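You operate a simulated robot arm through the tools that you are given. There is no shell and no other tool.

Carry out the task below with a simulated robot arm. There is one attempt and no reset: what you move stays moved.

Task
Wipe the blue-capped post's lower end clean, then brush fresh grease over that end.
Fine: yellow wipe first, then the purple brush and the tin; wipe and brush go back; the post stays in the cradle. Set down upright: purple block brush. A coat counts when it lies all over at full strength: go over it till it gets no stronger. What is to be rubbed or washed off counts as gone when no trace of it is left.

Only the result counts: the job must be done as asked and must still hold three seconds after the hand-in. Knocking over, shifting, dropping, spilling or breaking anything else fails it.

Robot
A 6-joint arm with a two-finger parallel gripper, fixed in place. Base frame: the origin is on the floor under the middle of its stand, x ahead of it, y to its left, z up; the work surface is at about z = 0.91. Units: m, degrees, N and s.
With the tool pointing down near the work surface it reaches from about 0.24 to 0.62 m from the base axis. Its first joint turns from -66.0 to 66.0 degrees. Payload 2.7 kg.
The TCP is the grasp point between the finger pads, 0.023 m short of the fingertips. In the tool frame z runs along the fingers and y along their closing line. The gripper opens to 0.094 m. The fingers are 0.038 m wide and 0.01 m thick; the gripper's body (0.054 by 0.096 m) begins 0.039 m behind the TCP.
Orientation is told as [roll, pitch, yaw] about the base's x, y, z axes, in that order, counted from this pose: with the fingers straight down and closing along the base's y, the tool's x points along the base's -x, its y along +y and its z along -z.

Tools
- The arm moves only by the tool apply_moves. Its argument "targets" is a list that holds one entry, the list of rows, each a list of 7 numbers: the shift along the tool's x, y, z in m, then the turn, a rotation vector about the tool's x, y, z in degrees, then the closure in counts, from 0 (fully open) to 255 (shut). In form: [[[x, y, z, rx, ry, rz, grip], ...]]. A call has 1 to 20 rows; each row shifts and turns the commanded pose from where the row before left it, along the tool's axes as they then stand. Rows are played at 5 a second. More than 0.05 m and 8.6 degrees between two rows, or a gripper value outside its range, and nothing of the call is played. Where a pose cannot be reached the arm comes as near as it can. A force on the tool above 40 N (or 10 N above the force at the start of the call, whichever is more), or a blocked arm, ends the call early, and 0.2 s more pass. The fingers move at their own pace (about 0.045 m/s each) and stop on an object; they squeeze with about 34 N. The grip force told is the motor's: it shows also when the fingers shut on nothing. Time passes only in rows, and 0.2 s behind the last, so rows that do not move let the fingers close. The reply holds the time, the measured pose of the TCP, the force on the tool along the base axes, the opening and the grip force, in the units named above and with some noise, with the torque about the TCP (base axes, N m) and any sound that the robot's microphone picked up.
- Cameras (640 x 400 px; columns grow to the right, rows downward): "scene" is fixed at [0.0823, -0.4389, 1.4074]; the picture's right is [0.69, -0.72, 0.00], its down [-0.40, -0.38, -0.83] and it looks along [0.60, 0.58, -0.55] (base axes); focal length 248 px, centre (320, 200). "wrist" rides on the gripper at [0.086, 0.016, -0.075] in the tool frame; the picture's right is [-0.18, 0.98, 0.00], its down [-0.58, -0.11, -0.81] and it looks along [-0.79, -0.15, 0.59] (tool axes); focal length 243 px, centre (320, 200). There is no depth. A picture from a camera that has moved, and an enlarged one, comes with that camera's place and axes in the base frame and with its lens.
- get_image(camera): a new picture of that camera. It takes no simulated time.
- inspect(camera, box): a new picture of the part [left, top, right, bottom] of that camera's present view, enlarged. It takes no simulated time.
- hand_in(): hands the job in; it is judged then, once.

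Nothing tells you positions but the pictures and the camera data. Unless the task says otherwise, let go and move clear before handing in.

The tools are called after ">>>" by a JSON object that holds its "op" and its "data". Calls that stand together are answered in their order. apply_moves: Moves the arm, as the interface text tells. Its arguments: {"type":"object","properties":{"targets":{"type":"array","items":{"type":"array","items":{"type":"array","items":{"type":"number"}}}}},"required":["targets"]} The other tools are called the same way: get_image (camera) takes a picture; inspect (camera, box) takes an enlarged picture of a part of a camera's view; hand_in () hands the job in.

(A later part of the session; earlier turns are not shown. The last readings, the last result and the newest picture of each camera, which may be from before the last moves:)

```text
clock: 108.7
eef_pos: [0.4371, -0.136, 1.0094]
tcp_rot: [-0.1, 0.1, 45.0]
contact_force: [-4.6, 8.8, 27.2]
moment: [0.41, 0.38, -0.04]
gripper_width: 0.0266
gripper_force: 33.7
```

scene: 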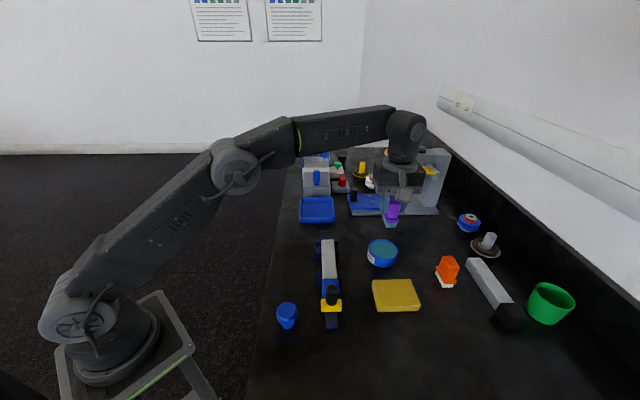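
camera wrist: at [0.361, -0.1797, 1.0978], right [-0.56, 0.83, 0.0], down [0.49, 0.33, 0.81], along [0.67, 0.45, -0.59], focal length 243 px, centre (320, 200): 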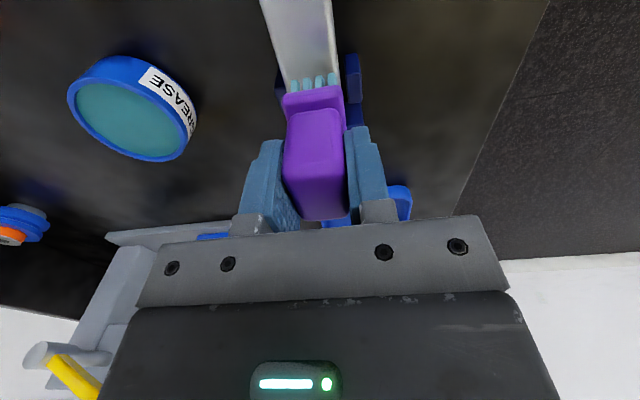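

>>> {"op": "apply_moves", "data": {"targets": [[[0.001, 0.0047, -0.0005, 0, 0, 0, 255], [0.001, 0.0047, 0, 0, 0, 0, 255], [0.001, 0.0047, 0, 0, 0, 0, 255], [0.001, -0.0047, 0, 0, 0, 0, 255], [0.001, -0.0047, 0, 0, 0, 0, 255], [0.001, -0.0047, 0, 0, 0, 0, 255], [0.001, 0.0047, 0, 0, 0, 0, 255], [0.001, 0.0047, 0, 0, 0, 0, 255], [0.001, 0.0047, 0, 0, 0, 0, 255], [0.001, -0.0047, 0, 0, 0, 0, 255], [0.001, -0.0047, 0, 0, 0, 0, 255], [0, -0.0047, 0, 0, 0, 0, 255], [-0.002, 0.0047, 0, 0, 0, 0, 255], [-0.002, 0.0047, 0, 0, 0, 0, 255], [-0.002, 0.0047, 0, 0, 0, 0, 255], [-0.002, -0.0047, 0, 0, 0, 0, 255], [-0.002, -0.0047, 0, 0, 0, 0, 255], [-0.002, -0.0047, 0, 0, 0, 0, 255], [0, 0.006, 0, 0, 0, 0, 255], [0, 0, 0, 0, 0, 0, 255]]]}}

```text
clock: 112.9
eef_pos: [0.435, -0.1306, 1.0101]
tcp_rot: [-0.2, -0.1, 45.1]
contact_force: [3.8, -3.9, 13.6]
moment: [-0.27, -0.25, 0.02]
gripper_width: 0.026
gripper_force: 34.0
```

>>> {"op": "apply_moves", "data": {"targets": [[[0, 0, -0.01, 0, 0, 0, 255], [0, 0, -0.02, 0, 0, 0, 255], [-0.025, 0, -0.03, 0, 0, 0, 255], [-0.025, 0, -0.02, 0, 0, 0, 255], [-0.025, 0, 0, 0, 0, 0, 255], [0, 0, 0, 0, 0, 0, 255]]]}}

>>> {"op": "inspect", "data": {"camera": "scene", "box": [300, 230, 380, 280]}}

>>> {"op": "inspect", "data": {"camera": "scene", "box": [314, 234, 346, 254]}}

```text
clock: 114.3
eef_pos: [0.489, -0.0793, 1.0897]
tcp_rot: [0.0, 0.0, 44.9]
contact_force: [-0.3, 0.8, -0.7]
moment: [0.0, 0.02, 0.03]
gripper_width: 0.026
gripper_force: 34.1
```

```text
8.00 times, centred on (340, 255) of scene
camera zoom: at [0.0824, -0.4389, 1.4074], right [0.69, -0.72, 0.0], down [-0.4, -0.38, -0.83], along [0.6, 0.58, -0.55], focal length 1985 px, centre (160, -240)
```

zoom: 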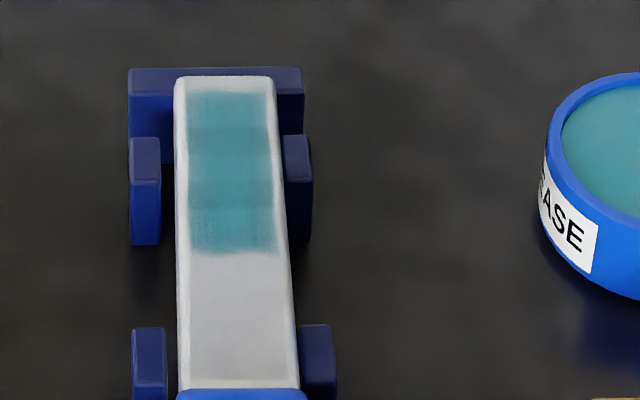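

```text
16.00 times, centred on (330, 244) of scene
camera zoom: at [0.0824, -0.4389, 1.4074], right [0.69, -0.72, 0.0], down [-0.4, -0.38, -0.83], along [0.6, 0.58, -0.55], focal length 3970 px, centre (160, -504)
```

zoom: 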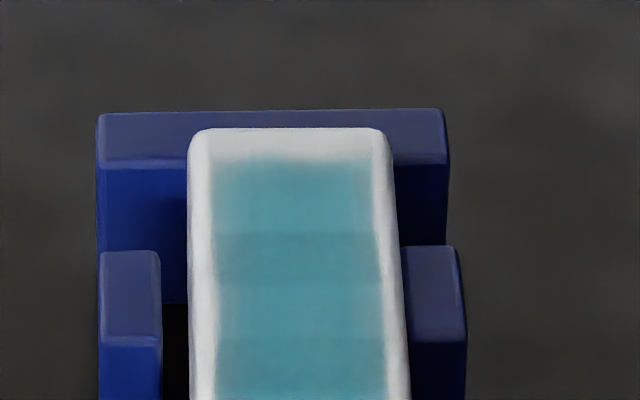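

The coat now extends a bit further toward the cap and still looks banded. I'll get a close-up with the wrist camera to judge its real extent and strength.

>>> {"op": "apply_moves", "data": {"targets": [[[0.01, 0, 0.015, 0, 0, 0, 255], [0.008, 0, 0.015, 0, 0, 0, 255], [0, 0, 0.01, 0, 0, 0, 255], [0, 0, 0, 0, 0, 0, 255]]]}}

>>> {"op": "get_image", "data": {"camera": "wrist"}}

>>> {"op": "inspect", "data": {"camera": "wrist", "box": [220, 0, 420, 125]}}

```text
clock: 115.3
eef_pos: [0.4741, -0.0915, 1.0497]
tcp_rot: [0.0, 0.0, 45.0]
contact_force: [0.5, -0.5, -1.1]
moment: [-0.02, 0.02, 0.01]
gripper_width: 0.0261
gripper_force: 33.8
```

```text
taken
camera wrist: at [0.4021, -0.1412, 1.1234], right [-0.56, 0.83, 0.0], down [0.49, 0.33, 0.81], along [0.67, 0.45, -0.59], focal length 243 px, centre (320, 200)
```

wrist: 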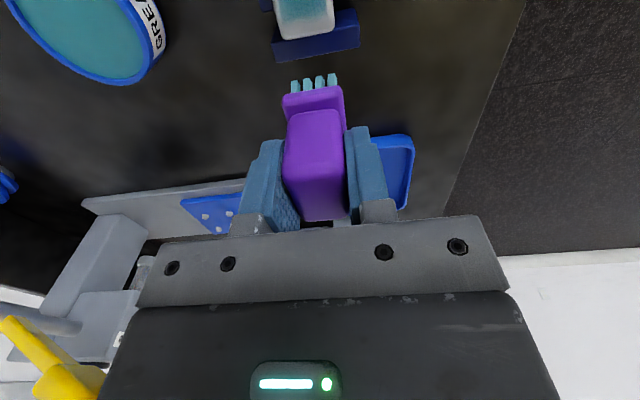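

```text
3.20 times, centred on (320, 62) of wrist
camera zoom: at [0.4021, -0.1412, 1.1234], right [-0.56, 0.83, 0.0], down [0.49, 0.33, 0.81], along [0.67, 0.45, -0.59], focal length 776 px, centre (320, 640)
```

zoom: 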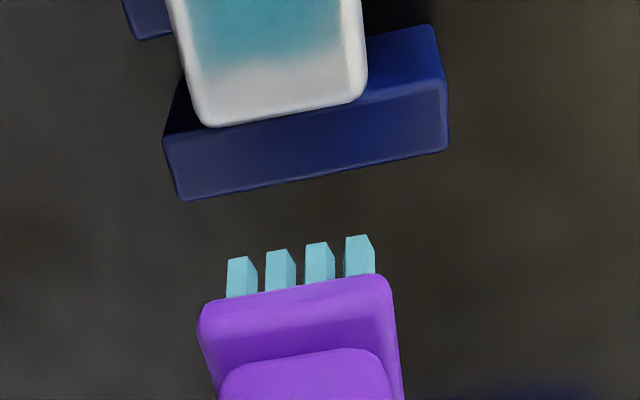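

There is a thin uncoated strip near the very tip. I'll brush again with the brush further forward to find out whether it takes grease there.

>>> {"op": "apply_moves", "data": {"targets": [[[0.02, 0, 0, 0, 0, 0, 255], [0.0207, 0, 0.01, 0, 0, 0, 255], [0, 0, 0.015, 0, 0, 0, 255], [0, 0, 0.01, 0, 0, 0, 255], [0, 0, 0.003, 0, 0, 0, 255], [0, 0, 0.001, 0, 0, 0, 255], [0, 0, 0, 0, 0, 0, 255]]]}}

```text
clock: 116.9
eef_pos: [0.4456, -0.12, 1.0104]
tcp_rot: [-0.1, -0.1, 45.0]
contact_force: [-0.2, 1.0, 0.2]
moment: [-0.02, -0.01, -0.01]
gripper_width: 0.0264
gripper_force: 34.2
```

>>> {"op": "apply_moves", "data": {"targets": [[[0, 0, 0.001, 0, 0, 0, 255], [0, 0, 0.0007, 0, 0, 0, 255], [0, 0, 0, 0, 0, 0, 255]]]}}

>>> {"op": "inspect", "data": {"camera": "scene", "box": [290, 210, 370, 260]}}

```text
clock: 117.7
eef_pos: [0.4465, -0.12, 1.0114]
tcp_rot: [-0.2, -0.1, 45.1]
contact_force: [0.0, -0.1, 8.3]
moment: [-0.07, 0.03, -0.04]
gripper_width: 0.0266
gripper_force: 33.7
```

```text
8.00 times, centred on (330, 235) of scene
camera zoom: at [0.0822, -0.4388, 1.4075], right [0.69, -0.72, 0.0], down [-0.4, -0.38, -0.83], along [0.6, 0.58, -0.55], focal length 1985 px, centre (240, -80)
```

zoom: 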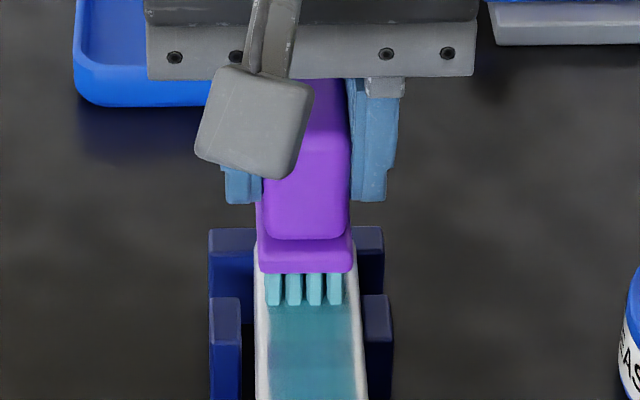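

The brush now overhangs the tip by about 1 cm. Strokes across here.

>>> {"op": "apply_moves", "data": {"targets": [[[0, 0.004, 0, 0, 0, 0, 255], [0, 0.004, 0, 0, 0, 0, 255], [0, -0.004, 0, 0, 0, 0, 255], [0, -0.004, 0, 0, 0, 0, 255], [0, -0.004, 0, 0, 0, 0, 255], [0, -0.004, 0, 0, 0, 0, 255], [0, 0.004, 0, 0, 0, 0, 255], [0, 0.004, 0, 0, 0, 0, 255], [0, 0.004, 0, 0, 0, 0, 255], [0, 0.004, 0, 0, 0, 0, 255], [0, -0.004, 0, 0, 0, 0, 255], [0, -0.004, 0, 0, 0, 0, 255], [0, -0.004, 0, 0, 0, 0, 255], [0, -0.004, 0, 0, 0, 0, 255], [0, 0.004, 0, 0, 0, 0, 255], [0, 0.004, 0, 0, 0, 0, 255], [0, 0, 0, 0, 0, 0, 255]]]}}

```text
clock: 121.3
eef_pos: [0.4469, -0.1214, 1.0107]
tcp_rot: [-0.2, 0.0, 45.0]
contact_force: [3.2, -4.3, 15.5]
moment: [-0.32, -0.21, 0.03]
gripper_width: 0.0263
gripper_force: 33.6
```

Now I'll lift forward and look at the tip again from the same viewpoint.

>>> {"op": "apply_moves", "data": {"targets": [[[0, 0, -0.01, 0, 0, 0, 255], [0, 0, -0.015, 0, 0, 0, 255], [-0.02, 0, -0.015, 0, 0, 0, 255], [-0.0207, 0, 0, 0, 0, 0, 255], [0, 0, 0, 0, 0, 0, 255]]]}}

>>> {"op": "inspect", "data": {"camera": "wrist", "box": [220, 0, 420, 125]}}

>>> {"op": "inspect", "data": {"camera": "scene", "box": [314, 234, 346, 254]}}

>>> {"op": "inspect", "data": {"camera": "scene", "box": [300, 230, 380, 280]}}

```text
clock: 122.5
eef_pos: [0.4742, -0.0907, 1.0496]
tcp_rot: [0.0, 0.0, 45.1]
contact_force: [-0.1, -0.4, -1.0]
moment: [-0.02, -0.01, 0.06]
gripper_width: 0.0265
gripper_force: 34.0
```

```text
3.20 times, centred on (320, 62) of wrist
camera zoom: at [0.4026, -0.14, 1.1241], right [-0.56, 0.83, 0.0], down [0.49, 0.33, 0.81], along [0.67, 0.45, -0.59], focal length 776 px, centre (320, 640)
```

zoom: 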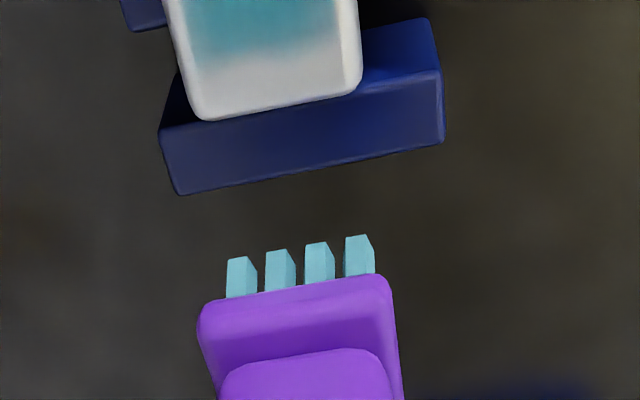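

```text
16.00 times, centred on (330, 244) of scene
camera zoom: at [0.0824, -0.4389, 1.4074], right [0.69, -0.72, 0.0], down [-0.4, -0.38, -0.83], along [0.6, 0.58, -0.55], focal length 3970 px, centre (160, -504)
```

zoom: 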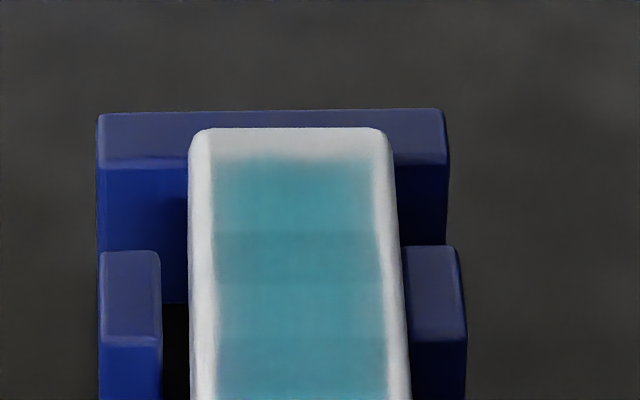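

```text
8.00 times, centred on (340, 255) of scene
camera zoom: at [0.0824, -0.4389, 1.4074], right [0.69, -0.72, 0.0], down [-0.4, -0.38, -0.83], along [0.6, 0.58, -0.55], focal length 1985 px, centre (160, -240)
```

zoom: 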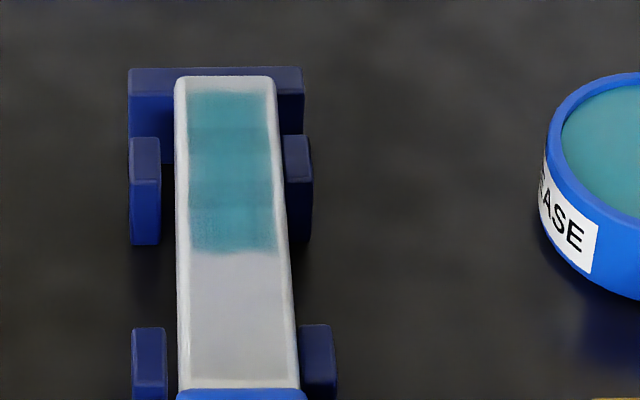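

The tip edge of the coat did not move, so that is the edge of the greasable area. I'll reload the brush at the tin for a strong even coat.

>>> {"op": "apply_moves", "data": {"targets": [[[0, 0, -0.02, 0, 0, 0, 255], [0, 0, -0.02, 0, 0, 0, 255], [0.009, -0.0242, 0, 0, 0, 0, 255], [0.009, -0.0242, 0, 0, 0, 0, 255], [0.009, -0.0242, 0, 0, 0, 0, 255], [0.009, -0.0242, 0, 0, 0, 0, 255], [0.009, -0.0242, 0, 0, 0, 0, 255], [0.0088, -0.0244, 0, 0, 0, 0, 255], [0, 0, 0, 0, 0, 0, 255], [0, 0, 0.03, 0, 0, 0, 255], [0, 0, 0.03, 0, 0, 0, 255], [0, 0, 0.02, 0, 0, 0, 255], [0, 0, 0.008, 0, 0, 0, 255], [0, 0, 0, 0, 0, 0, 255]]]}}

>>> {"op": "inspect", "data": {"camera": "scene", "box": [345, 220, 425, 270]}}

```text
clock: 125.5
eef_pos: [0.5396, -0.2317, 1.0006]
tcp_rot: [0.0, 0.1, 45.0]
contact_force: [-0.1, 0.6, -0.3]
moment: [0.02, 0.01, -0.01]
gripper_width: 0.0263
gripper_force: 33.9
```

```text
8.00 times, centred on (385, 245) of scene
camera zoom: at [0.0823, -0.4389, 1.4074], right [0.69, -0.72, 0.0], down [-0.4, -0.38, -0.83], along [0.6, 0.58, -0.55], focal length 1985 px, centre (-200, -160)
```

zoom: 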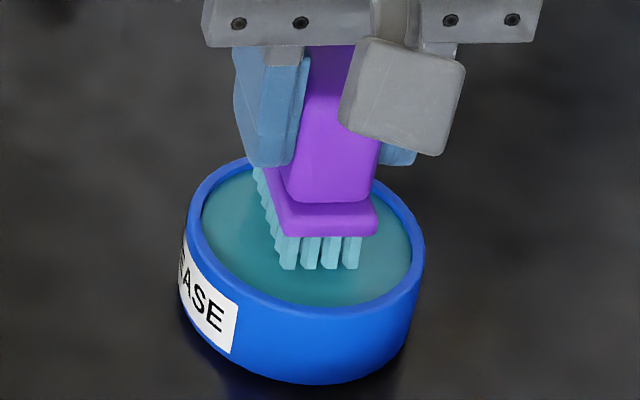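

>>> {"op": "apply_moves", "data": {"targets": [[[0, 0, 0.002, 0, 0, 0, 255], [0, 0, 0.001, 0, 0, 0, 255], [0, 0, 0.001, 0, 0, 0, 255], [0, 0, 0, 0, 0, 0, 255]]]}}

```text
clock: 126.5
eef_pos: [0.5385, -0.2317, 0.9977]
tcp_rot: [-0.1, 0.0, 45.0]
contact_force: [0.2, -1.0, -0.3]
moment: [0.03, 0.02, -0.02]
gripper_width: 0.0266
gripper_force: 33.6
```

>>> {"op": "apply_moves", "data": {"targets": [[[0, 0, 0.001, 0, 0, 0, 255], [0, 0, 0.001, 0, 0, 0, 255], [0, 0, 0, 0, 0, 0, 255]]]}}

```text
clock: 127.3
eef_pos: [0.5397, -0.2315, 0.997]
tcp_rot: [-0.2, -0.1, 45.0]
contact_force: [-1.1, -0.2, 6.2]
moment: [0.02, 0.0, -0.04]
gripper_width: 0.0265
gripper_force: 33.4
```

>>> {"op": "apply_moves", "data": {"targets": [[[0, 0, 0.0005, 0, 0, 0, 255], [0, 0, 0, 0, 0, 0, 255], [0, 0, 0, 0, 0, 0, 255], [0, 0, -0.004, 0, 0, 0, 255], [0, 0, -0.01, 0, 0, 0, 255], [0, 0, -0.03, 0, 0, 0, 255], [0, 0, -0.03, 0, 0, 0, 255], [0, 0, -0.02, 0, 0, 0, 255], [0, 0, 0, 0, 0, 0, 255]]]}}

>>> {"op": "inspect", "data": {"camera": "scene", "box": [345, 180, 441, 280]}}

>>> {"op": "inspect", "data": {"camera": "scene", "box": [314, 234, 346, 254]}}

>>> {"op": "inspect", "data": {"camera": "scene", "box": [300, 235, 380, 285]}}

```text
clock: 129.3
eef_pos: [0.5384, -0.231, 1.0884]
tcp_rot: [-0.1, 0.0, 45.0]
contact_force: [0.0, -0.4, -1.1]
moment: [-0.02, -0.02, 0.02]
gripper_width: 0.0263
gripper_force: 34.0
```

```text
4.00 times, centred on (393, 230) of scene
camera zoom: at [0.0823, -0.4389, 1.4074], right [0.69, -0.72, 0.0], down [-0.4, -0.38, -0.83], along [0.6, 0.58, -0.55], focal length 992 px, centre (28, 80)
```

zoom: 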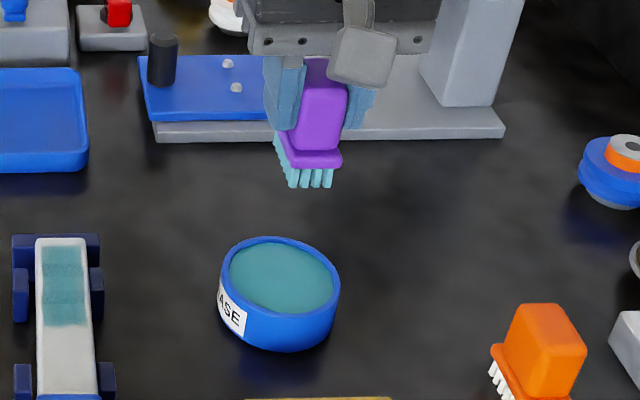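

```text
16.00 times, centred on (330, 244) of scene
camera zoom: at [0.0823, -0.4389, 1.4074], right [0.69, -0.72, 0.0], down [-0.4, -0.38, -0.83], along [0.6, 0.58, -0.55], focal length 3970 px, centre (160, -504)
```

zoom: 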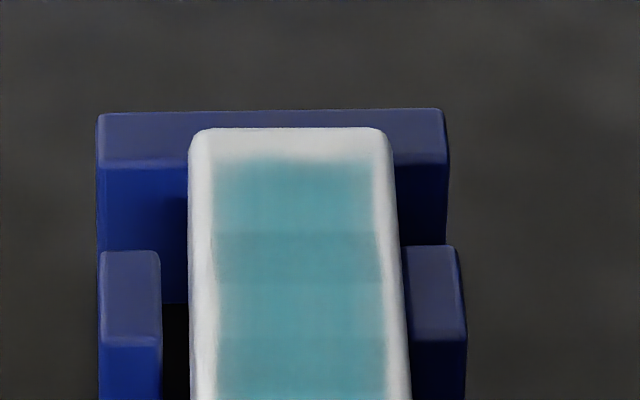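

```text
8.00 times, centred on (340, 260) of scene
camera zoom: at [0.0823, -0.4389, 1.4074], right [0.69, -0.72, 0.0], down [-0.4, -0.38, -0.83], along [0.6, 0.58, -0.55], focal length 1985 px, centre (160, -280)
```

zoom: 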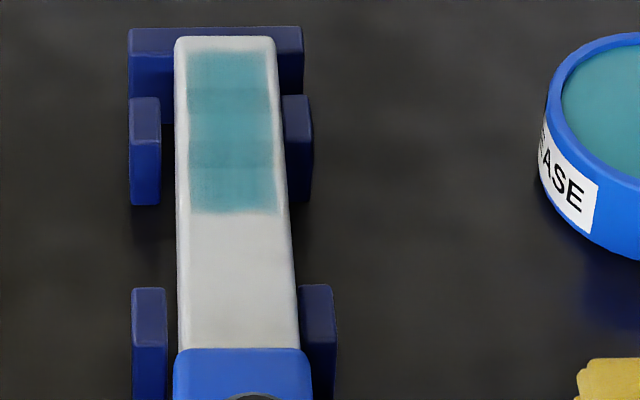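

The brush is reloaded. The coat patch looks straight-edged at both ends; I'll do another full pass, with a little extra overlap toward the cap to see whether the patch continues.

>>> {"op": "apply_moves", "data": {"targets": [[[0.0009, 0.0241, 0, 0, 0, 0, 255], [0.0009, 0.0241, 0, 0, 0, 0, 255], [0.0009, 0.0241, 0, 0, 0, 0, 255], [0.0009, 0.0241, 0, 0, 0, 0, 255], [0.0008, 0.0241, 0, 0, 0, 0, 255], [0.0008, 0.024, 0, 0, 0, 0, 255], [0, 0, 0.03, 0, 0, 0, 255], [0, 0, 0.025, 0, 0, 0, 255], [0, 0, 0.015, 0, 0, 0, 255], [0, 0, 0.006, 0, 0, 0, 255], [0, 0, 0.001, 0, 0, 0, 255], [0, 0, 0, 0, 0, 0, 255]]]}}

```text
clock: 131.9
eef_pos: [0.4327, -0.1343, 1.0107]
tcp_rot: [-0.1, -0.1, 45.0]
contact_force: [-0.9, 0.6, 0.1]
moment: [0.0, -0.01, -0.01]
gripper_width: 0.0264
gripper_force: 33.9
```

>>> {"op": "apply_moves", "data": {"targets": [[[0, 0, 0.001, 0, 0, 0, 255], [0, 0, 0.0007, 0, 0, 0, 255], [0, 0, 0, 0, 0, 0, 255]]]}}

>>> {"op": "inspect", "data": {"camera": "scene", "box": [290, 210, 370, 260]}}

```text
clock: 132.7
eef_pos: [0.4335, -0.1327, 1.01]
tcp_rot: [-0.2, 0.0, 45.0]
contact_force: [-0.6, -0.4, 4.9]
moment: [-0.1, 0.0, 0.0]
gripper_width: 0.0262
gripper_force: 33.8
```

```text
8.00 times, centred on (330, 235) of scene
camera zoom: at [0.0822, -0.4389, 1.4074], right [0.69, -0.72, 0.0], down [-0.4, -0.38, -0.83], along [0.6, 0.58, -0.55], focal length 1985 px, centre (240, -80)
```

zoom: 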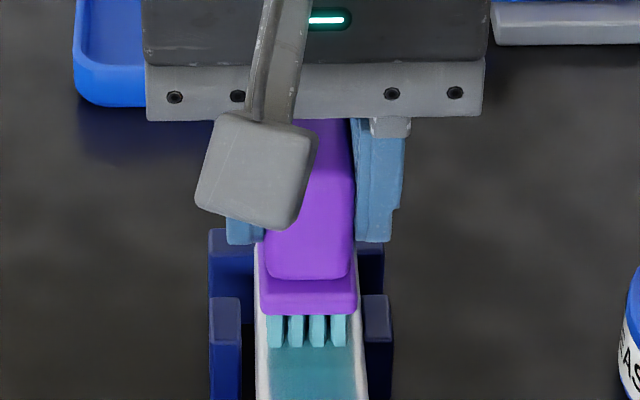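

>>> {"op": "apply_moves", "data": {"targets": [[[-0.0025, 0.0035, 0.0003, 0, 0, 0, 255], [-0.0025, 0.0035, 0, 0, 0, 0, 255], [-0.00125, -0.0035, 0, 0, 0, 0, 255], [-0.00125, -0.0035, 0, 0, 0, 0, 255], [-0.00125, -0.0035, 0, 0, 0, 0, 255], [-0.00125, -0.0035, 0, 0, 0, 0, 255], [0, 0.0035, 0, 0, 0, 0, 255], [0, 0.0035, 0, 0, 0, 0, 255], [0, 0.0035, 0, 0, 0, 0, 255], [0, 0.0035, 0, 0, 0, 0, 255], [0.0015, -0.0035, 0, 0, 0, 0, 255], [0.0015, -0.0035, 0, 0, 0, 0, 255], [0.0015, -0.0035, 0, 0, 0, 0, 255], [0.0015, -0.0035, 0, 0, 0, 0, 255], [0.0015, 0.0035, 0, 0, 0, 0, 255], [0.0015, 0.0035, 0, 0, 0, 0, 255], [0.0015, 0.0035, 0, 0, 0, 0, 255], [0.0015, 0.0035, 0, 0, 0, 0, 255], [0, 0, 0, 0, 0, 0, 255]]]}}

```text
clock: 136.7
eef_pos: [0.4278, -0.1299, 1.0102]
tcp_rot: [-0.2, 0.0, 45.0]
contact_force: [5.2, -1.8, 12.8]
moment: [-0.17, -0.31, 0.04]
gripper_width: 0.0261
gripper_force: 34.1
```

>>> {"op": "apply_moves", "data": {"targets": [[[0.0015, -0.0035, 0, 0, 0, 0, 255], [0.0015, -0.0035, 0, 0, 0, 0, 255], [0.0015, -0.0035, 0, 0, 0, 0, 255], [0.0015, -0.0035, 0, 0, 0, 0, 255], [0.0015, 0.0035, 0, 0, 0, 0, 255], [0.0015, 0.0035, 0, 0, 0, 0, 255], [0.0015, 0.0035, 0, 0, 0, 0, 255], [0.0015, 0.0035, 0, 0, 0, 0, 255], [0.0015, -0.0035, 0, 0, 0, 0, 255], [0.0015, -0.0035, 0, 0, 0, 0, 255], [0.0015, -0.0035, 0, 0, 0, 0, 255], [0.0015, -0.0035, 0, 0, 0, 0, 255], [0, 0.0035, 0, 0, 0, 0, 255], [0, 0.0035, 0, 0, 0, 0, 255], [0, 0.0035, 0, 0, 0, 0, 255], [0, 0.0035, 0, 0, 0, 0, 255], [0, 0, 0, 0, 0, 0, 255]]]}}

>>> {"op": "inspect", "data": {"camera": "scene", "box": [300, 230, 380, 280]}}

```text
clock: 140.3
eef_pos: [0.4143, -0.1424, 1.0097]
tcp_rot: [-0.1, 0.1, 45.0]
contact_force: [3.5, -4.6, 12.8]
moment: [-0.27, -0.27, -0.04]
gripper_width: 0.0263
gripper_force: 33.7
```

```text
8.00 times, centred on (340, 255) of scene
camera zoom: at [0.0822, -0.4389, 1.4074], right [0.69, -0.72, 0.0], down [-0.4, -0.38, -0.83], along [0.6, 0.58, -0.55], focal length 1985 px, centre (160, -240)
```

zoom: 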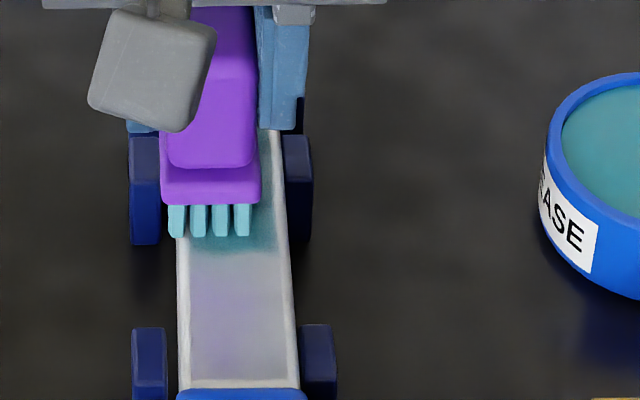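

The bristles' front edge is now right at the coat's lower border. I'll go 7 mm further to see whether the coat continues there.

>>> {"op": "apply_moves", "data": {"targets": [[[0.0018, -0.0035, 0, 0, 0, 0, 255], [0.0018, -0.0035, 0, 0, 0, 0, 255], [0.0018, -0.0035, 0, 0, 0, 0, 255], [0.0018, -0.0035, 0, 0, 0, 0, 255], [0, 0.0035, 0, 0, 0, 0, 255], [0, 0.0035, 0, 0, 0, 0, 255], [0, 0.0035, 0, 0, 0, 0, 255], [0, 0.0035, 0, 0, 0, 0, 255], [-0.002, -0.0035, 0, 0, 0, 0, 255], [-0.002, -0.0035, 0, 0, 0, 0, 255], [-0.002, -0.0035, 0, 0, 0, 0, 255], [-0.002, -0.0035, 0, 0, 0, 0, 255], [-0.002, 0.0035, 0, 0, 0, 0, 255], [-0.002, 0.0035, 0, 0, 0, 0, 255], [-0.002, 0.0035, 0, 0, 0, 0, 255], [-0.002, 0.0035, 0, 0, 0, 0, 255], [-0.002, -0.0035, 0, 0, 0, 0, 255], [-0.002, -0.0035, 0, 0, 0, 0, 255], [0, 0, 0, 0, 0, 0, 255]]]}}

>>> {"op": "apply_moves", "data": {"targets": [[[0, 0, -0.01, 0, 0, 0, 255], [-0.02, 0, -0.03, 0, 0, 0, 255], [-0.03, 0, -0.02, 0, 0, 0, 255], [-0.03, 0, -0.02, 0, 0, 0, 255], [0, 0, 0, 0, 0, 0, 255]]]}}

>>> {"op": "inspect", "data": {"camera": "scene", "box": [300, 230, 380, 280]}}

>>> {"op": "inspect", "data": {"camera": "scene", "box": [310, 232, 350, 257]}}

```text
clock: 144.3
eef_pos: [0.4275, -0.1386, 1.0091]
tcp_rot: [0.0, -0.1, 45.1]
contact_force: [-3.7, 3.5, 12.2]
moment: [0.15, 0.15, 0.01]
gripper_width: 0.0263
gripper_force: 34.2
```

```text
clock: 145.5
eef_pos: [0.4862, -0.0841, 1.0893]
tcp_rot: [-0.1, 0.1, 45.0]
contact_force: [-0.1, -0.4, -0.1]
moment: [0.01, 0.01, 0.01]
gripper_width: 0.0266
gripper_force: 33.9
```

```text
8.00 times, centred on (340, 255) of scene
camera zoom: at [0.0824, -0.4389, 1.4074], right [0.69, -0.72, 0.0], down [-0.4, -0.38, -0.83], along [0.6, 0.58, -0.55], focal length 1985 px, centre (160, -240)
```

zoom: 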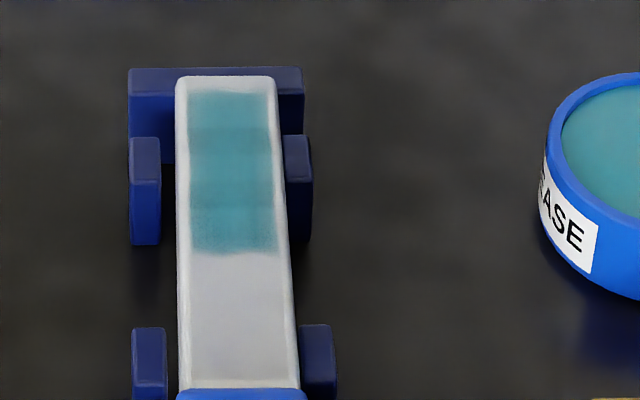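

```text
16.00 times, centred on (330, 244) of scene
camera zoom: at [0.0824, -0.4389, 1.4074], right [0.69, -0.72, 0.0], down [-0.4, -0.38, -0.83], along [0.6, 0.58, -0.55], focal length 3970 px, centre (160, -512)
```

zoom: 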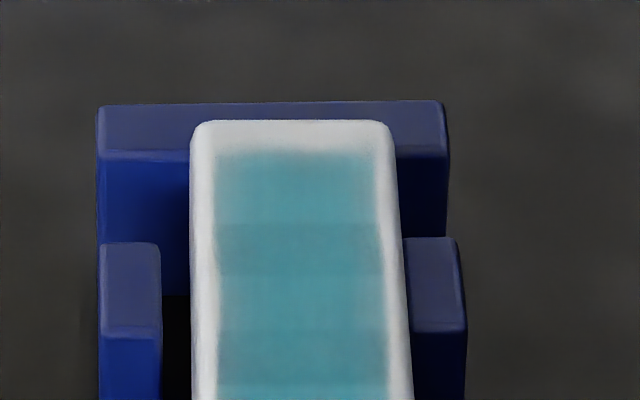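

The lower border stayed put, so the greasable patch is fully covered and bounded. I'll zoom in to judge evenness.

>>> {"op": "inspect", "data": {"camera": "scene", "box": [316, 238, 348, 258]}}

>>> {"op": "inspect", "data": {"camera": "scene", "box": [316, 246, 348, 266]}}

>>> {"op": "inspect", "data": {"camera": "wrist", "box": [160, 0, 480, 200]}}

```text
16.00 times, centred on (332, 248) of scene
camera zoom: at [0.0824, -0.4389, 1.4074], right [0.69, -0.72, 0.0], down [-0.4, -0.38, -0.83], along [0.6, 0.58, -0.55], focal length 3970 px, centre (128, -568)
```

zoom: 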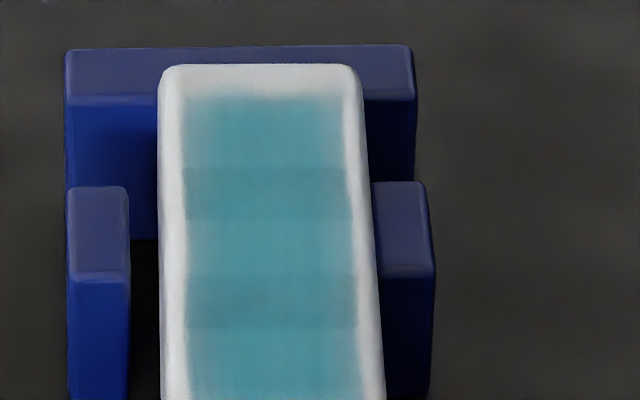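

```text
16.00 times, centred on (332, 256) of scene
camera zoom: at [0.0824, -0.4389, 1.4074], right [0.69, -0.72, 0.0], down [-0.4, -0.38, -0.83], along [0.6, 0.58, -0.55], focal length 3970 px, centre (128, -696)
```

zoom: 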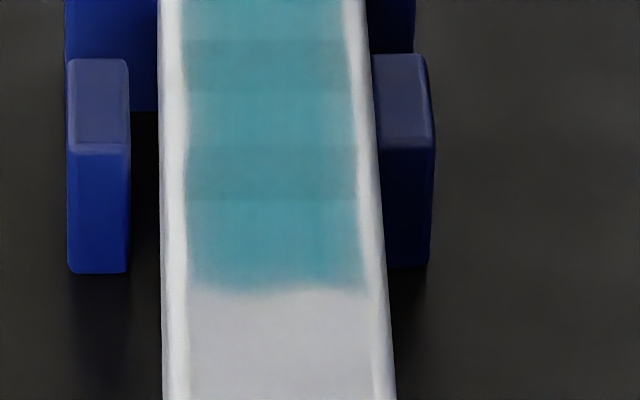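

```text
2.00 times, centred on (320, 100) of wrist
camera zoom: at [0.413, -0.1333, 1.1641], right [-0.56, 0.83, 0.0], down [0.49, 0.33, 0.81], along [0.67, 0.45, -0.59], focal length 485 px, centre (320, 400)
```

zoom: 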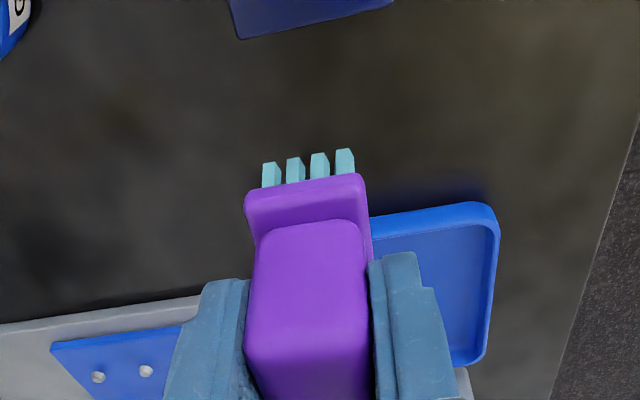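

The darker bands look like overlaps between neighbouring coat cells, three of them so far. To make sure there isn't another cell further toward the cap, I'll make a short test stroke there.

>>> {"op": "apply_moves", "data": {"targets": [[[0.0239, 0.0008, 0, 0, 0, 0, 255], [0.0239, 0.0008, 0, 0, 0, 0, 255], [0.0239, 0.0008, 0, 0, 0, 0, 255], [0.0239, 0.0008, 0, 0, 0, 0, 255], [0.0239, 0.0008, 0, 0, 0, 0, 255], [0, 0, 0.03, 0, 0, 0, 255], [0, 0, 0.025, 0, 0, 0, 255], [0, 0, 0.015, 0, 0, 0, 255], [0, 0, 0.006, 0, 0, 0, 255], [0, 0, 0.002, 0, 0, 0, 255], [0, 0, 0, 0, 0, 0, 255]]]}}

>>> {"op": "inspect", "data": {"camera": "scene", "box": [300, 230, 380, 280]}}

```text
clock: 147.9
eef_pos: [0.3987, -0.1628, 1.0116]
tcp_rot: [-0.2, -0.1, 45.0]
contact_force: [-0.4, 0.2, -0.5]
moment: [0.0, -0.03, -0.01]
gripper_width: 0.0265
gripper_force: 33.5
```

```text
8.00 times, centred on (340, 255) of scene
camera zoom: at [0.0823, -0.4389, 1.4074], right [0.69, -0.72, 0.0], down [-0.4, -0.38, -0.83], along [0.6, 0.58, -0.55], focal length 1985 px, centre (160, -240)
```

zoom: 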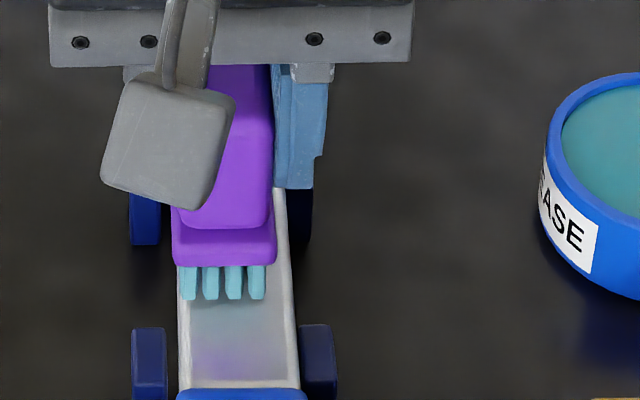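

>>> {"op": "apply_moves", "data": {"targets": [[[0, 0, 0.001, 0, 0, 0, 255], [0, 0, 0.001, 0, 0, 0, 255], [0, 0, 0.0006, 0, 0, 0, 255], [0, 0, 0, 0, 0, 0, 255]]]}}

```text
clock: 148.9
eef_pos: [0.398, -0.1644, 1.0104]
tcp_rot: [-0.2, -0.1, 45.0]
contact_force: [0.0, 1.4, 6.2]
moment: [0.05, -0.01, 0.02]
gripper_width: 0.0264
gripper_force: 34.1
```

>>> {"op": "apply_moves", "data": {"targets": [[[0, -0.0035, 0.0003, 0, 0, 0, 255], [0, -0.0035, 0, 0, 0, 0, 255], [0, 0.0035, 0, 0, 0, 0, 255], [0, 0.0035, 0, 0, 0, 0, 255], [0, 0.0035, 0, 0, 0, 0, 255], [0, -0.0035, 0, 0, 0, 0, 255], [0, -0.0035, 0, 0, 0, 0, 255], [0, -0.0035, 0, 0, 0, 0, 255], [0, 0.0035, 0, 0, 0, 0, 255], [0, 0, 0, 0, 0, 0, 255]]]}}

>>> {"op": "apply_moves", "data": {"targets": [[[0, 0, -0.01, 0, 0, 0, 255], [0, 0, -0.03, 0, 0, 0, 255], [-0.03, 0, -0.02, 0, 0, 0, 255], [-0.03, 0, -0.02, 0, 0, 0, 255], [-0.03, 0, 0, 0, 0, 0, 255], [-0.03, 0, 0, 0, 0, 0, 255], [0, 0, 0, 0, 0, 0, 255]]]}}

>>> {"op": "inspect", "data": {"camera": "scene", "box": [300, 230, 380, 280]}}

>>> {"op": "inspect", "data": {"camera": "scene", "box": [316, 246, 348, 266]}}

```text
clock: 151.1
eef_pos: [0.4006, -0.1664, 1.01]
tcp_rot: [-0.4, -0.1, 44.9]
contact_force: [6.9, -4.7, 20.2]
moment: [-0.3, -0.27, 0.03]
gripper_width: 0.0264
gripper_force: 33.8
```

```text
clock: 152.7
eef_pos: [0.4886, -0.081, 1.0897]
tcp_rot: [-0.1, 0.0, 44.9]
contact_force: [-1.0, -0.7, -0.5]
moment: [-0.03, 0.01, -0.03]
gripper_width: 0.0265
gripper_force: 34.2
```

```text
8.00 times, centred on (340, 255) of scene
camera zoom: at [0.0824, -0.4389, 1.4074], right [0.69, -0.72, 0.0], down [-0.4, -0.38, -0.83], along [0.6, 0.58, -0.55], focal length 1985 px, centre (160, -240)
```

zoom: 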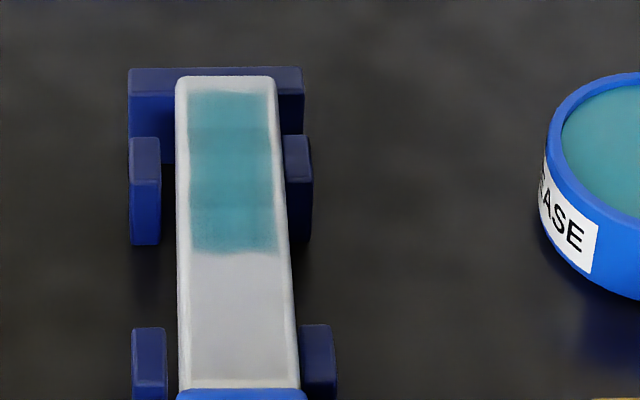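

```text
16.00 times, centred on (332, 256) of scene
camera zoom: at [0.0824, -0.4389, 1.4074], right [0.69, -0.72, 0.0], down [-0.4, -0.38, -0.83], along [0.6, 0.58, -0.55], focal length 3970 px, centre (128, -696)
```

zoom: 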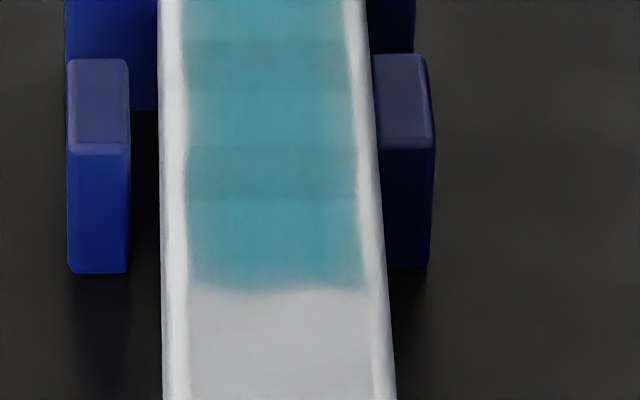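

No coat appears beyond, so the greasable area is exactly these three cells and all are covered. I'll do one more full pass over all three, then compare colours to see whether it gets any stronger.

>>> {"op": "apply_moves", "data": {"targets": [[[0.03, 0, 0, 0, 0, 0, 255], [0.0333, 0, 0.02, 0, 0, 0, 255], [0, 0, 0.03, 0, 0, 0, 255], [0, 0, 0.02, 0, 0, 0, 255], [0, 0, 0.007, 0, 0, 0, 255], [0, 0, 0.001, 0, 0, 0, 255], [0, 0, 0.001, 0, 0, 0, 255], [0, 0, 0, 0, 0, 0, 255]]]}}

```text
clock: 154.5
eef_pos: [0.4407, -0.1268, 1.011]
tcp_rot: [-0.1, 0.0, 44.9]
contact_force: [-0.7, 0.0, 1.2]
moment: [-0.03, -0.01, 0.02]
gripper_width: 0.0262
gripper_force: 33.7
```

>>> {"op": "apply_moves", "data": {"targets": [[[0, 0, 0.0008, 0, 0, 0, 255], [0, 0.0035, 0, 0, 0, 0, 255], [0, 0.0035, 0, 0, 0, 0, 255], [0.001, -0.0035, 0, 0, 0, 0, 255], [0.001, -0.0035, 0, 0, 0, 0, 255], [0.001, -0.0035, 0, 0, 0, 0, 255], [0.001, -0.0035, 0, 0, 0, 0, 255], [0.001, 0.0035, 0, 0, 0, 0, 255], [0.001, 0.0035, 0, 0, 0, 0, 255], [0.001, 0.0035, 0, 0, 0, 0, 255], [0.001, 0.0035, 0, 0, 0, 0, 255], [0.001, -0.0035, 0, 0, 0, 0, 255], [0.001, -0.0035, 0, 0, 0, 0, 255], [0.001, -0.0035, 0, 0, 0, 0, 255], [0.001, -0.0035, 0, 0, 0, 0, 255], [0.001, 0.0035, 0, 0, 0, 0, 255], [0.001, 0.0035, 0, 0, 0, 0, 255], [0.001, 0.0035, 0, 0, 0, 0, 255], [0.001, 0.0035, 0, 0, 0, 0, 255], [0, 0, 0, 0, 0, 0, 255]]]}}

```text
clock: 158.7
eef_pos: [0.4231, -0.1321, 1.0092]
tcp_rot: [-0.3, 0.0, 45.0]
contact_force: [4.0, -3.1, 14.0]
moment: [-0.29, -0.29, 0.01]
gripper_width: 0.0267
gripper_force: 34.0
```

>>> {"op": "apply_moves", "data": {"targets": [[[0.0015, -0.0035, 0, 0, 0, 0, 255], [0.0015, -0.0035, 0, 0, 0, 0, 255], [0.0015, -0.0035, 0, 0, 0, 0, 255], [0.0015, -0.0035, 0, 0, 0, 0, 255], [0.0015, 0.0035, 0, 0, 0, 0, 255], [0.0015, 0.0035, 0, 0, 0, 0, 255], [0.0015, 0.0035, 0, 0, 0, 0, 255], [0.0015, 0.0035, 0, 0, 0, 0, 255], [0, -0.0035, 0, 0, 0, 0, 255], [0, -0.0035, 0, 0, 0, 0, 255], [0, -0.0035, 0, 0, 0, 0, 255], [0, -0.0035, 0, 0, 0, 0, 255], [0, 0.0035, 0, 0, 0, 0, 255], [0, 0.0035, 0, 0, 0, 0, 255], [0, 0.0035, 0, 0, 0, 0, 255], [0, 0.0035, 0, 0, 0, 0, 255], [0, -0.0035, 0, 0, 0, 0, 255], [0, -0.0035, 0, 0, 0, 0, 255], [0, 0, 0, 0, 0, 0, 255]]]}}

>>> {"op": "apply_moves", "data": {"targets": [[[0, 0, -0.01, 0, 0, 0, 255], [-0.02, 0, -0.03, 0, 0, 0, 255], [-0.03, 0, -0.02, 0, 0, 0, 255], [-0.03, 0, -0.02, 0, 0, 0, 255], [-0.02, 0, 0, 0, 0, 0, 255], [0, 0, 0, 0, 0, 0, 255]]]}}

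>>> {"op": "inspect", "data": {"camera": "scene", "box": [316, 238, 348, 258]}}

>>> {"op": "inspect", "data": {"camera": "scene", "box": [316, 246, 348, 266]}}

>>> {"op": "get_image", "data": {"camera": "scene"}}

```text
clock: 162.7
eef_pos: [0.4194, -0.1458, 1.0102]
tcp_rot: [-0.1, 0.0, 45.0]
contact_force: [-4.2, 7.8, 24.6]
moment: [0.24, 0.42, -0.12]
gripper_width: 0.0263
gripper_force: 33.9
```

```text
clock: 164.1
eef_pos: [0.4905, -0.0744, 1.0883]
tcp_rot: [-0.1, -0.1, 45.0]
contact_force: [0.0, -0.3, -1.0]
moment: [0.03, -0.02, -0.02]
gripper_width: 0.0266
gripper_force: 34.0
```

```text
16.00 times, centred on (332, 248) of scene
camera zoom: at [0.0824, -0.4389, 1.4074], right [0.69, -0.72, 0.0], down [-0.4, -0.38, -0.83], along [0.6, 0.58, -0.55], focal length 3970 px, centre (128, -568)
```

zoom: 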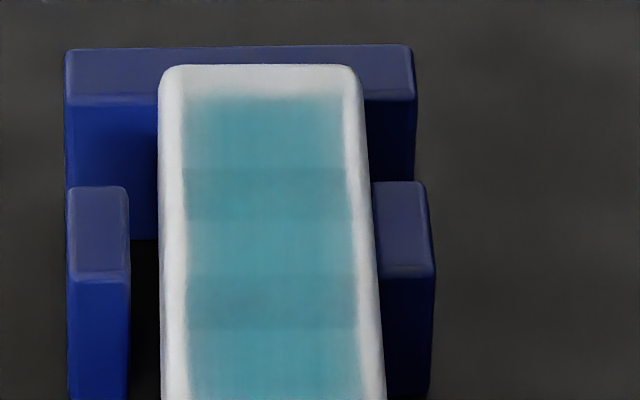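

```text
16.00 times, centred on (332, 256) of scene
camera zoom: at [0.0824, -0.4389, 1.4074], right [0.69, -0.72, 0.0], down [-0.4, -0.38, -0.83], along [0.6, 0.58, -0.55], focal length 3970 px, centre (128, -696)
```

zoom: 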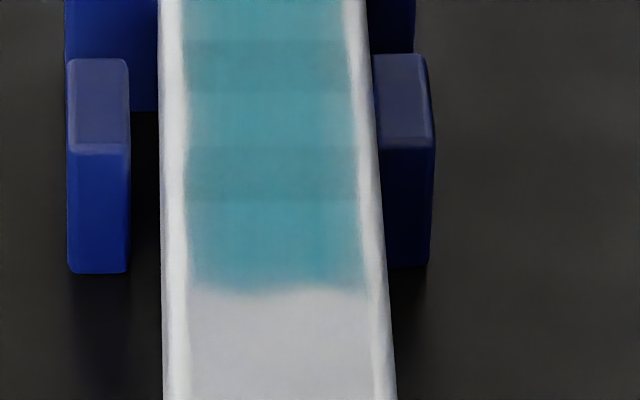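

```text
taken
```

scene: 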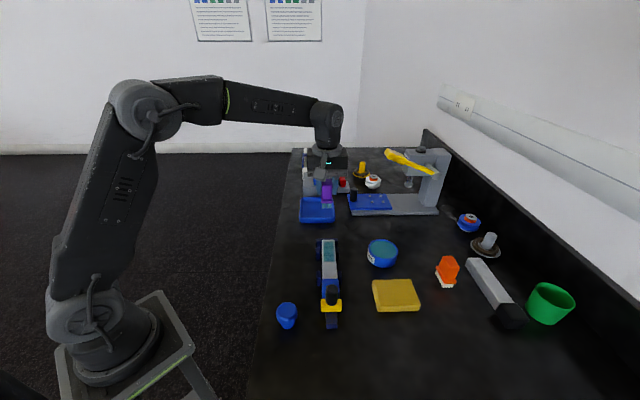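

The coat's colour is unchanged from the previous pass, so it is at full strength all over. Now I'll take the brush back above its original place and lower it.

>>> {"op": "apply_moves", "data": {"targets": [[[0.001, 0.023, 0, 0, 0, 0, 255], [0.001, 0.023, 0, 0, 0, 0, 255], [0.001, 0.0231, 0, 0, 0, 0, 255], [0, 0, 0, 0, 0, 0, 255], [0, 0, 0.03, 0, 0, 0, 255], [0, 0, 0.03, 0, 0, 0, 255], [0, 0, 0.025, 0, 0, 0, 255], [0, 0, 0.015, 0, 0, 0, 255], [0, 0, 0.01, 0, 0, 0, 255], [0, 0, 0.008, 0, 0, 0, 255], [0, 0, 0, 0, 0, 0, 255], [0, 0, 0, 0, 0, 0, 255]]]}}

>>> {"op": "inspect", "data": {"camera": "scene", "box": [262, 200, 342, 250]}}

```text
clock: 166.7
eef_pos: [0.4401, -0.0302, 0.9704]
tcp_rot: [-0.1, 0.0, 45.0]
contact_force: [0.7, 0.0, -0.9]
moment: [-0.01, 0.01, 0.01]
gripper_width: 0.0263
gripper_force: 33.8
```

```text
8.00 times, centred on (302, 225) of scene
camera zoom: at [0.0823, -0.4389, 1.4074], right [0.69, -0.72, 0.0], down [-0.4, -0.38, -0.83], along [0.6, 0.58, -0.55], focal length 1985 px, centre (464, 0)
```

zoom: 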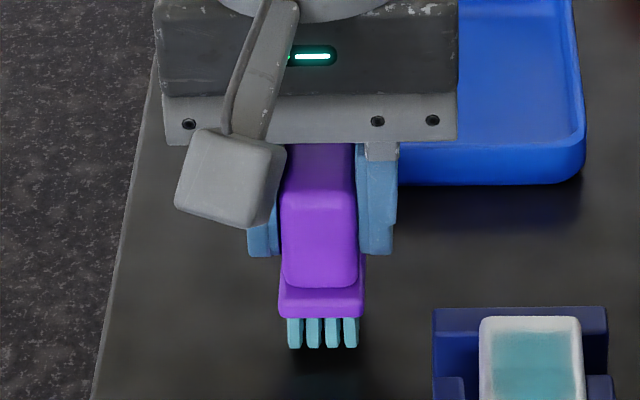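

>>> {"op": "apply_moves", "data": {"targets": [[[-0.001, 0.0016, 0.002, 0, 0, 0, 255], [0, 0, 0.002, 0, 0, 0, 255], [0, 0, 0.001, 0, 0, 0, 255], [0, 0, 0, 0, 0, 0, 255]]]}}

```text
clock: 167.7
eef_pos: [0.4388, -0.0259, 0.9661]
tcp_rot: [-0.1, 0.0, 45.0]
contact_force: [0.6, 0.2, -0.8]
moment: [-0.03, -0.01, 0.02]
gripper_width: 0.0263
gripper_force: 34.0
```

>>> {"op": "apply_moves", "data": {"targets": [[[0, 0, 0.001, 0, 0, 0, 255], [0, 0, 0.0007, 0, 0, 0, 255], [0, 0, 0, 0, 0, 0, 255]]]}}

```text
clock: 168.5
eef_pos: [0.4394, -0.0271, 0.964]
tcp_rot: [0.0, 0.0, 45.0]
contact_force: [-0.2, -1.0, 0.3]
moment: [0.05, 0.0, 0.0]
gripper_width: 0.0266
gripper_force: 34.1
```

>>> {"op": "apply_moves", "data": {"targets": [[[0, 0, 0.0006, 0, 0, 0, 255], [0, 0, 0.0006, 0, 0, 0, 255], [0, 0, 0, 0, 0, 0, 255]]]}}

>>> {"op": "inspect", "data": {"camera": "scene", "box": [262, 200, 342, 250]}}

```text
clock: 169.3
eef_pos: [0.4398, -0.0267, 0.9643]
tcp_rot: [-0.2, -0.1, 44.9]
contact_force: [-8.4, -1.0, 26.0]
moment: [-0.2, 0.43, -0.07]
gripper_width: 0.0265
gripper_force: 34.2
```

```text
8.00 times, centred on (302, 225) of scene
camera zoom: at [0.0818, -0.4389, 1.4075], right [0.69, -0.72, 0.0], down [-0.4, -0.38, -0.83], along [0.6, 0.58, -0.55], focal length 1985 px, centre (464, 0)
```

zoom: 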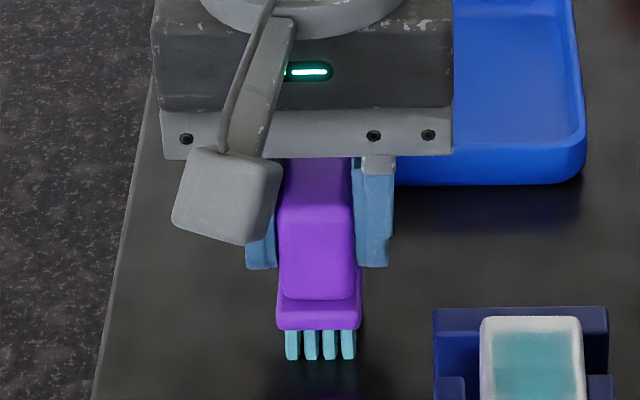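

The brush stands on the surface at its old spot. I'll ease the pressure, open, and rise straight up.

>>> {"op": "apply_moves", "data": {"targets": [[[0, 0, -0.0008, 0, 0, 0, 255], [0, 0, 0, 0, 0, 0, 255], [0, 0, 0, 0, 0, 0, 150], [0, 0, 0, 0, 0, 0, 100], [0, 0, 0, 0, 0, 0, 50], [0, 0, 0, 0, 0, 0, 0], [0, 0, 0, 0, 0, 0, 0], [0, 0, 0, 0, 0, 0, 0]]]}}

>>> {"op": "inspect", "data": {"camera": "scene", "box": [262, 200, 342, 250]}}

```text
clock: 171.1
eef_pos: [0.4392, -0.0267, 0.9628]
tcp_rot: [0.0, -0.1, 44.9]
contact_force: [0.2, 0.3, -0.2]
moment: [-0.03, -0.01, 0.02]
gripper_width: 0.094
gripper_force: 0.0
```

```text
8.00 times, centred on (302, 225) of scene
camera zoom: at [0.0823, -0.4389, 1.4074], right [0.69, -0.72, 0.0], down [-0.4, -0.38, -0.83], along [0.6, 0.58, -0.55], focal length 1985 px, centre (464, 0)
```

zoom: 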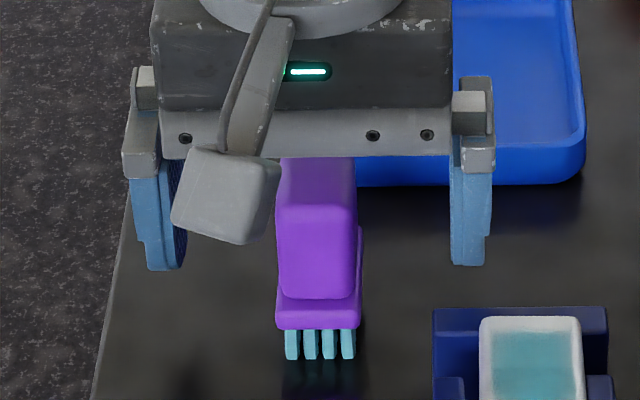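

The brush stands upright and free. I'll rise straight up and check everything with the arm clear.

>>> {"op": "apply_moves", "data": {"targets": [[[0, 0, -0.01, 0, 0, 0, 0], [0, 0, -0.02, 0, 0, 0, 0], [0, 0, -0.03, 0, 0, 0, 0], [0, 0, -0.03, 0, 0, 0, 0], [0, 0, -0.03, 0, 0, 0, 0], [0, 0, -0.03, 0, 0, 0, 0], [0, 0, 0, 0, 0, 0, 0]]]}}

>>> {"op": "get_image", "data": {"camera": "scene"}}

>>> {"op": "inspect", "data": {"camera": "scene", "box": [260, 200, 440, 340]}}

```text
clock: 172.7
eef_pos: [0.4397, -0.027, 1.1132]
tcp_rot: [-0.2, 0.0, 45.0]
contact_force: [-0.4, 0.4, -0.1]
moment: [-0.01, 0.01, 0.01]
gripper_width: 0.0941
gripper_force: 0.0
```

```text
taken
```

scene: 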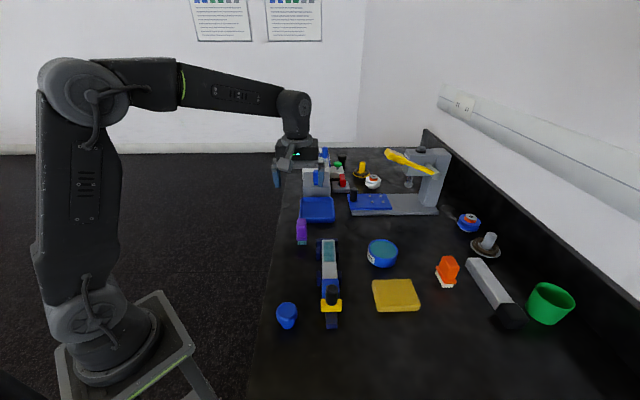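

```text
2.86 times, centred on (350, 270) of scene
camera zoom: at [0.0823, -0.4389, 1.4074], right [0.69, -0.72, 0.0], down [-0.4, -0.38, -0.83], along [0.6, 0.58, -0.55], focal length 709 px, centre (234, 0)
```

zoom: 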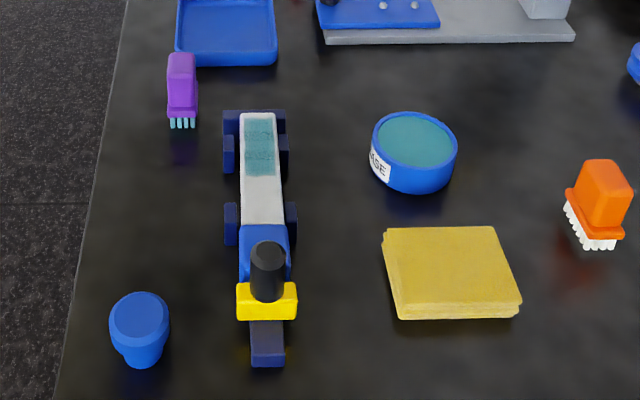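

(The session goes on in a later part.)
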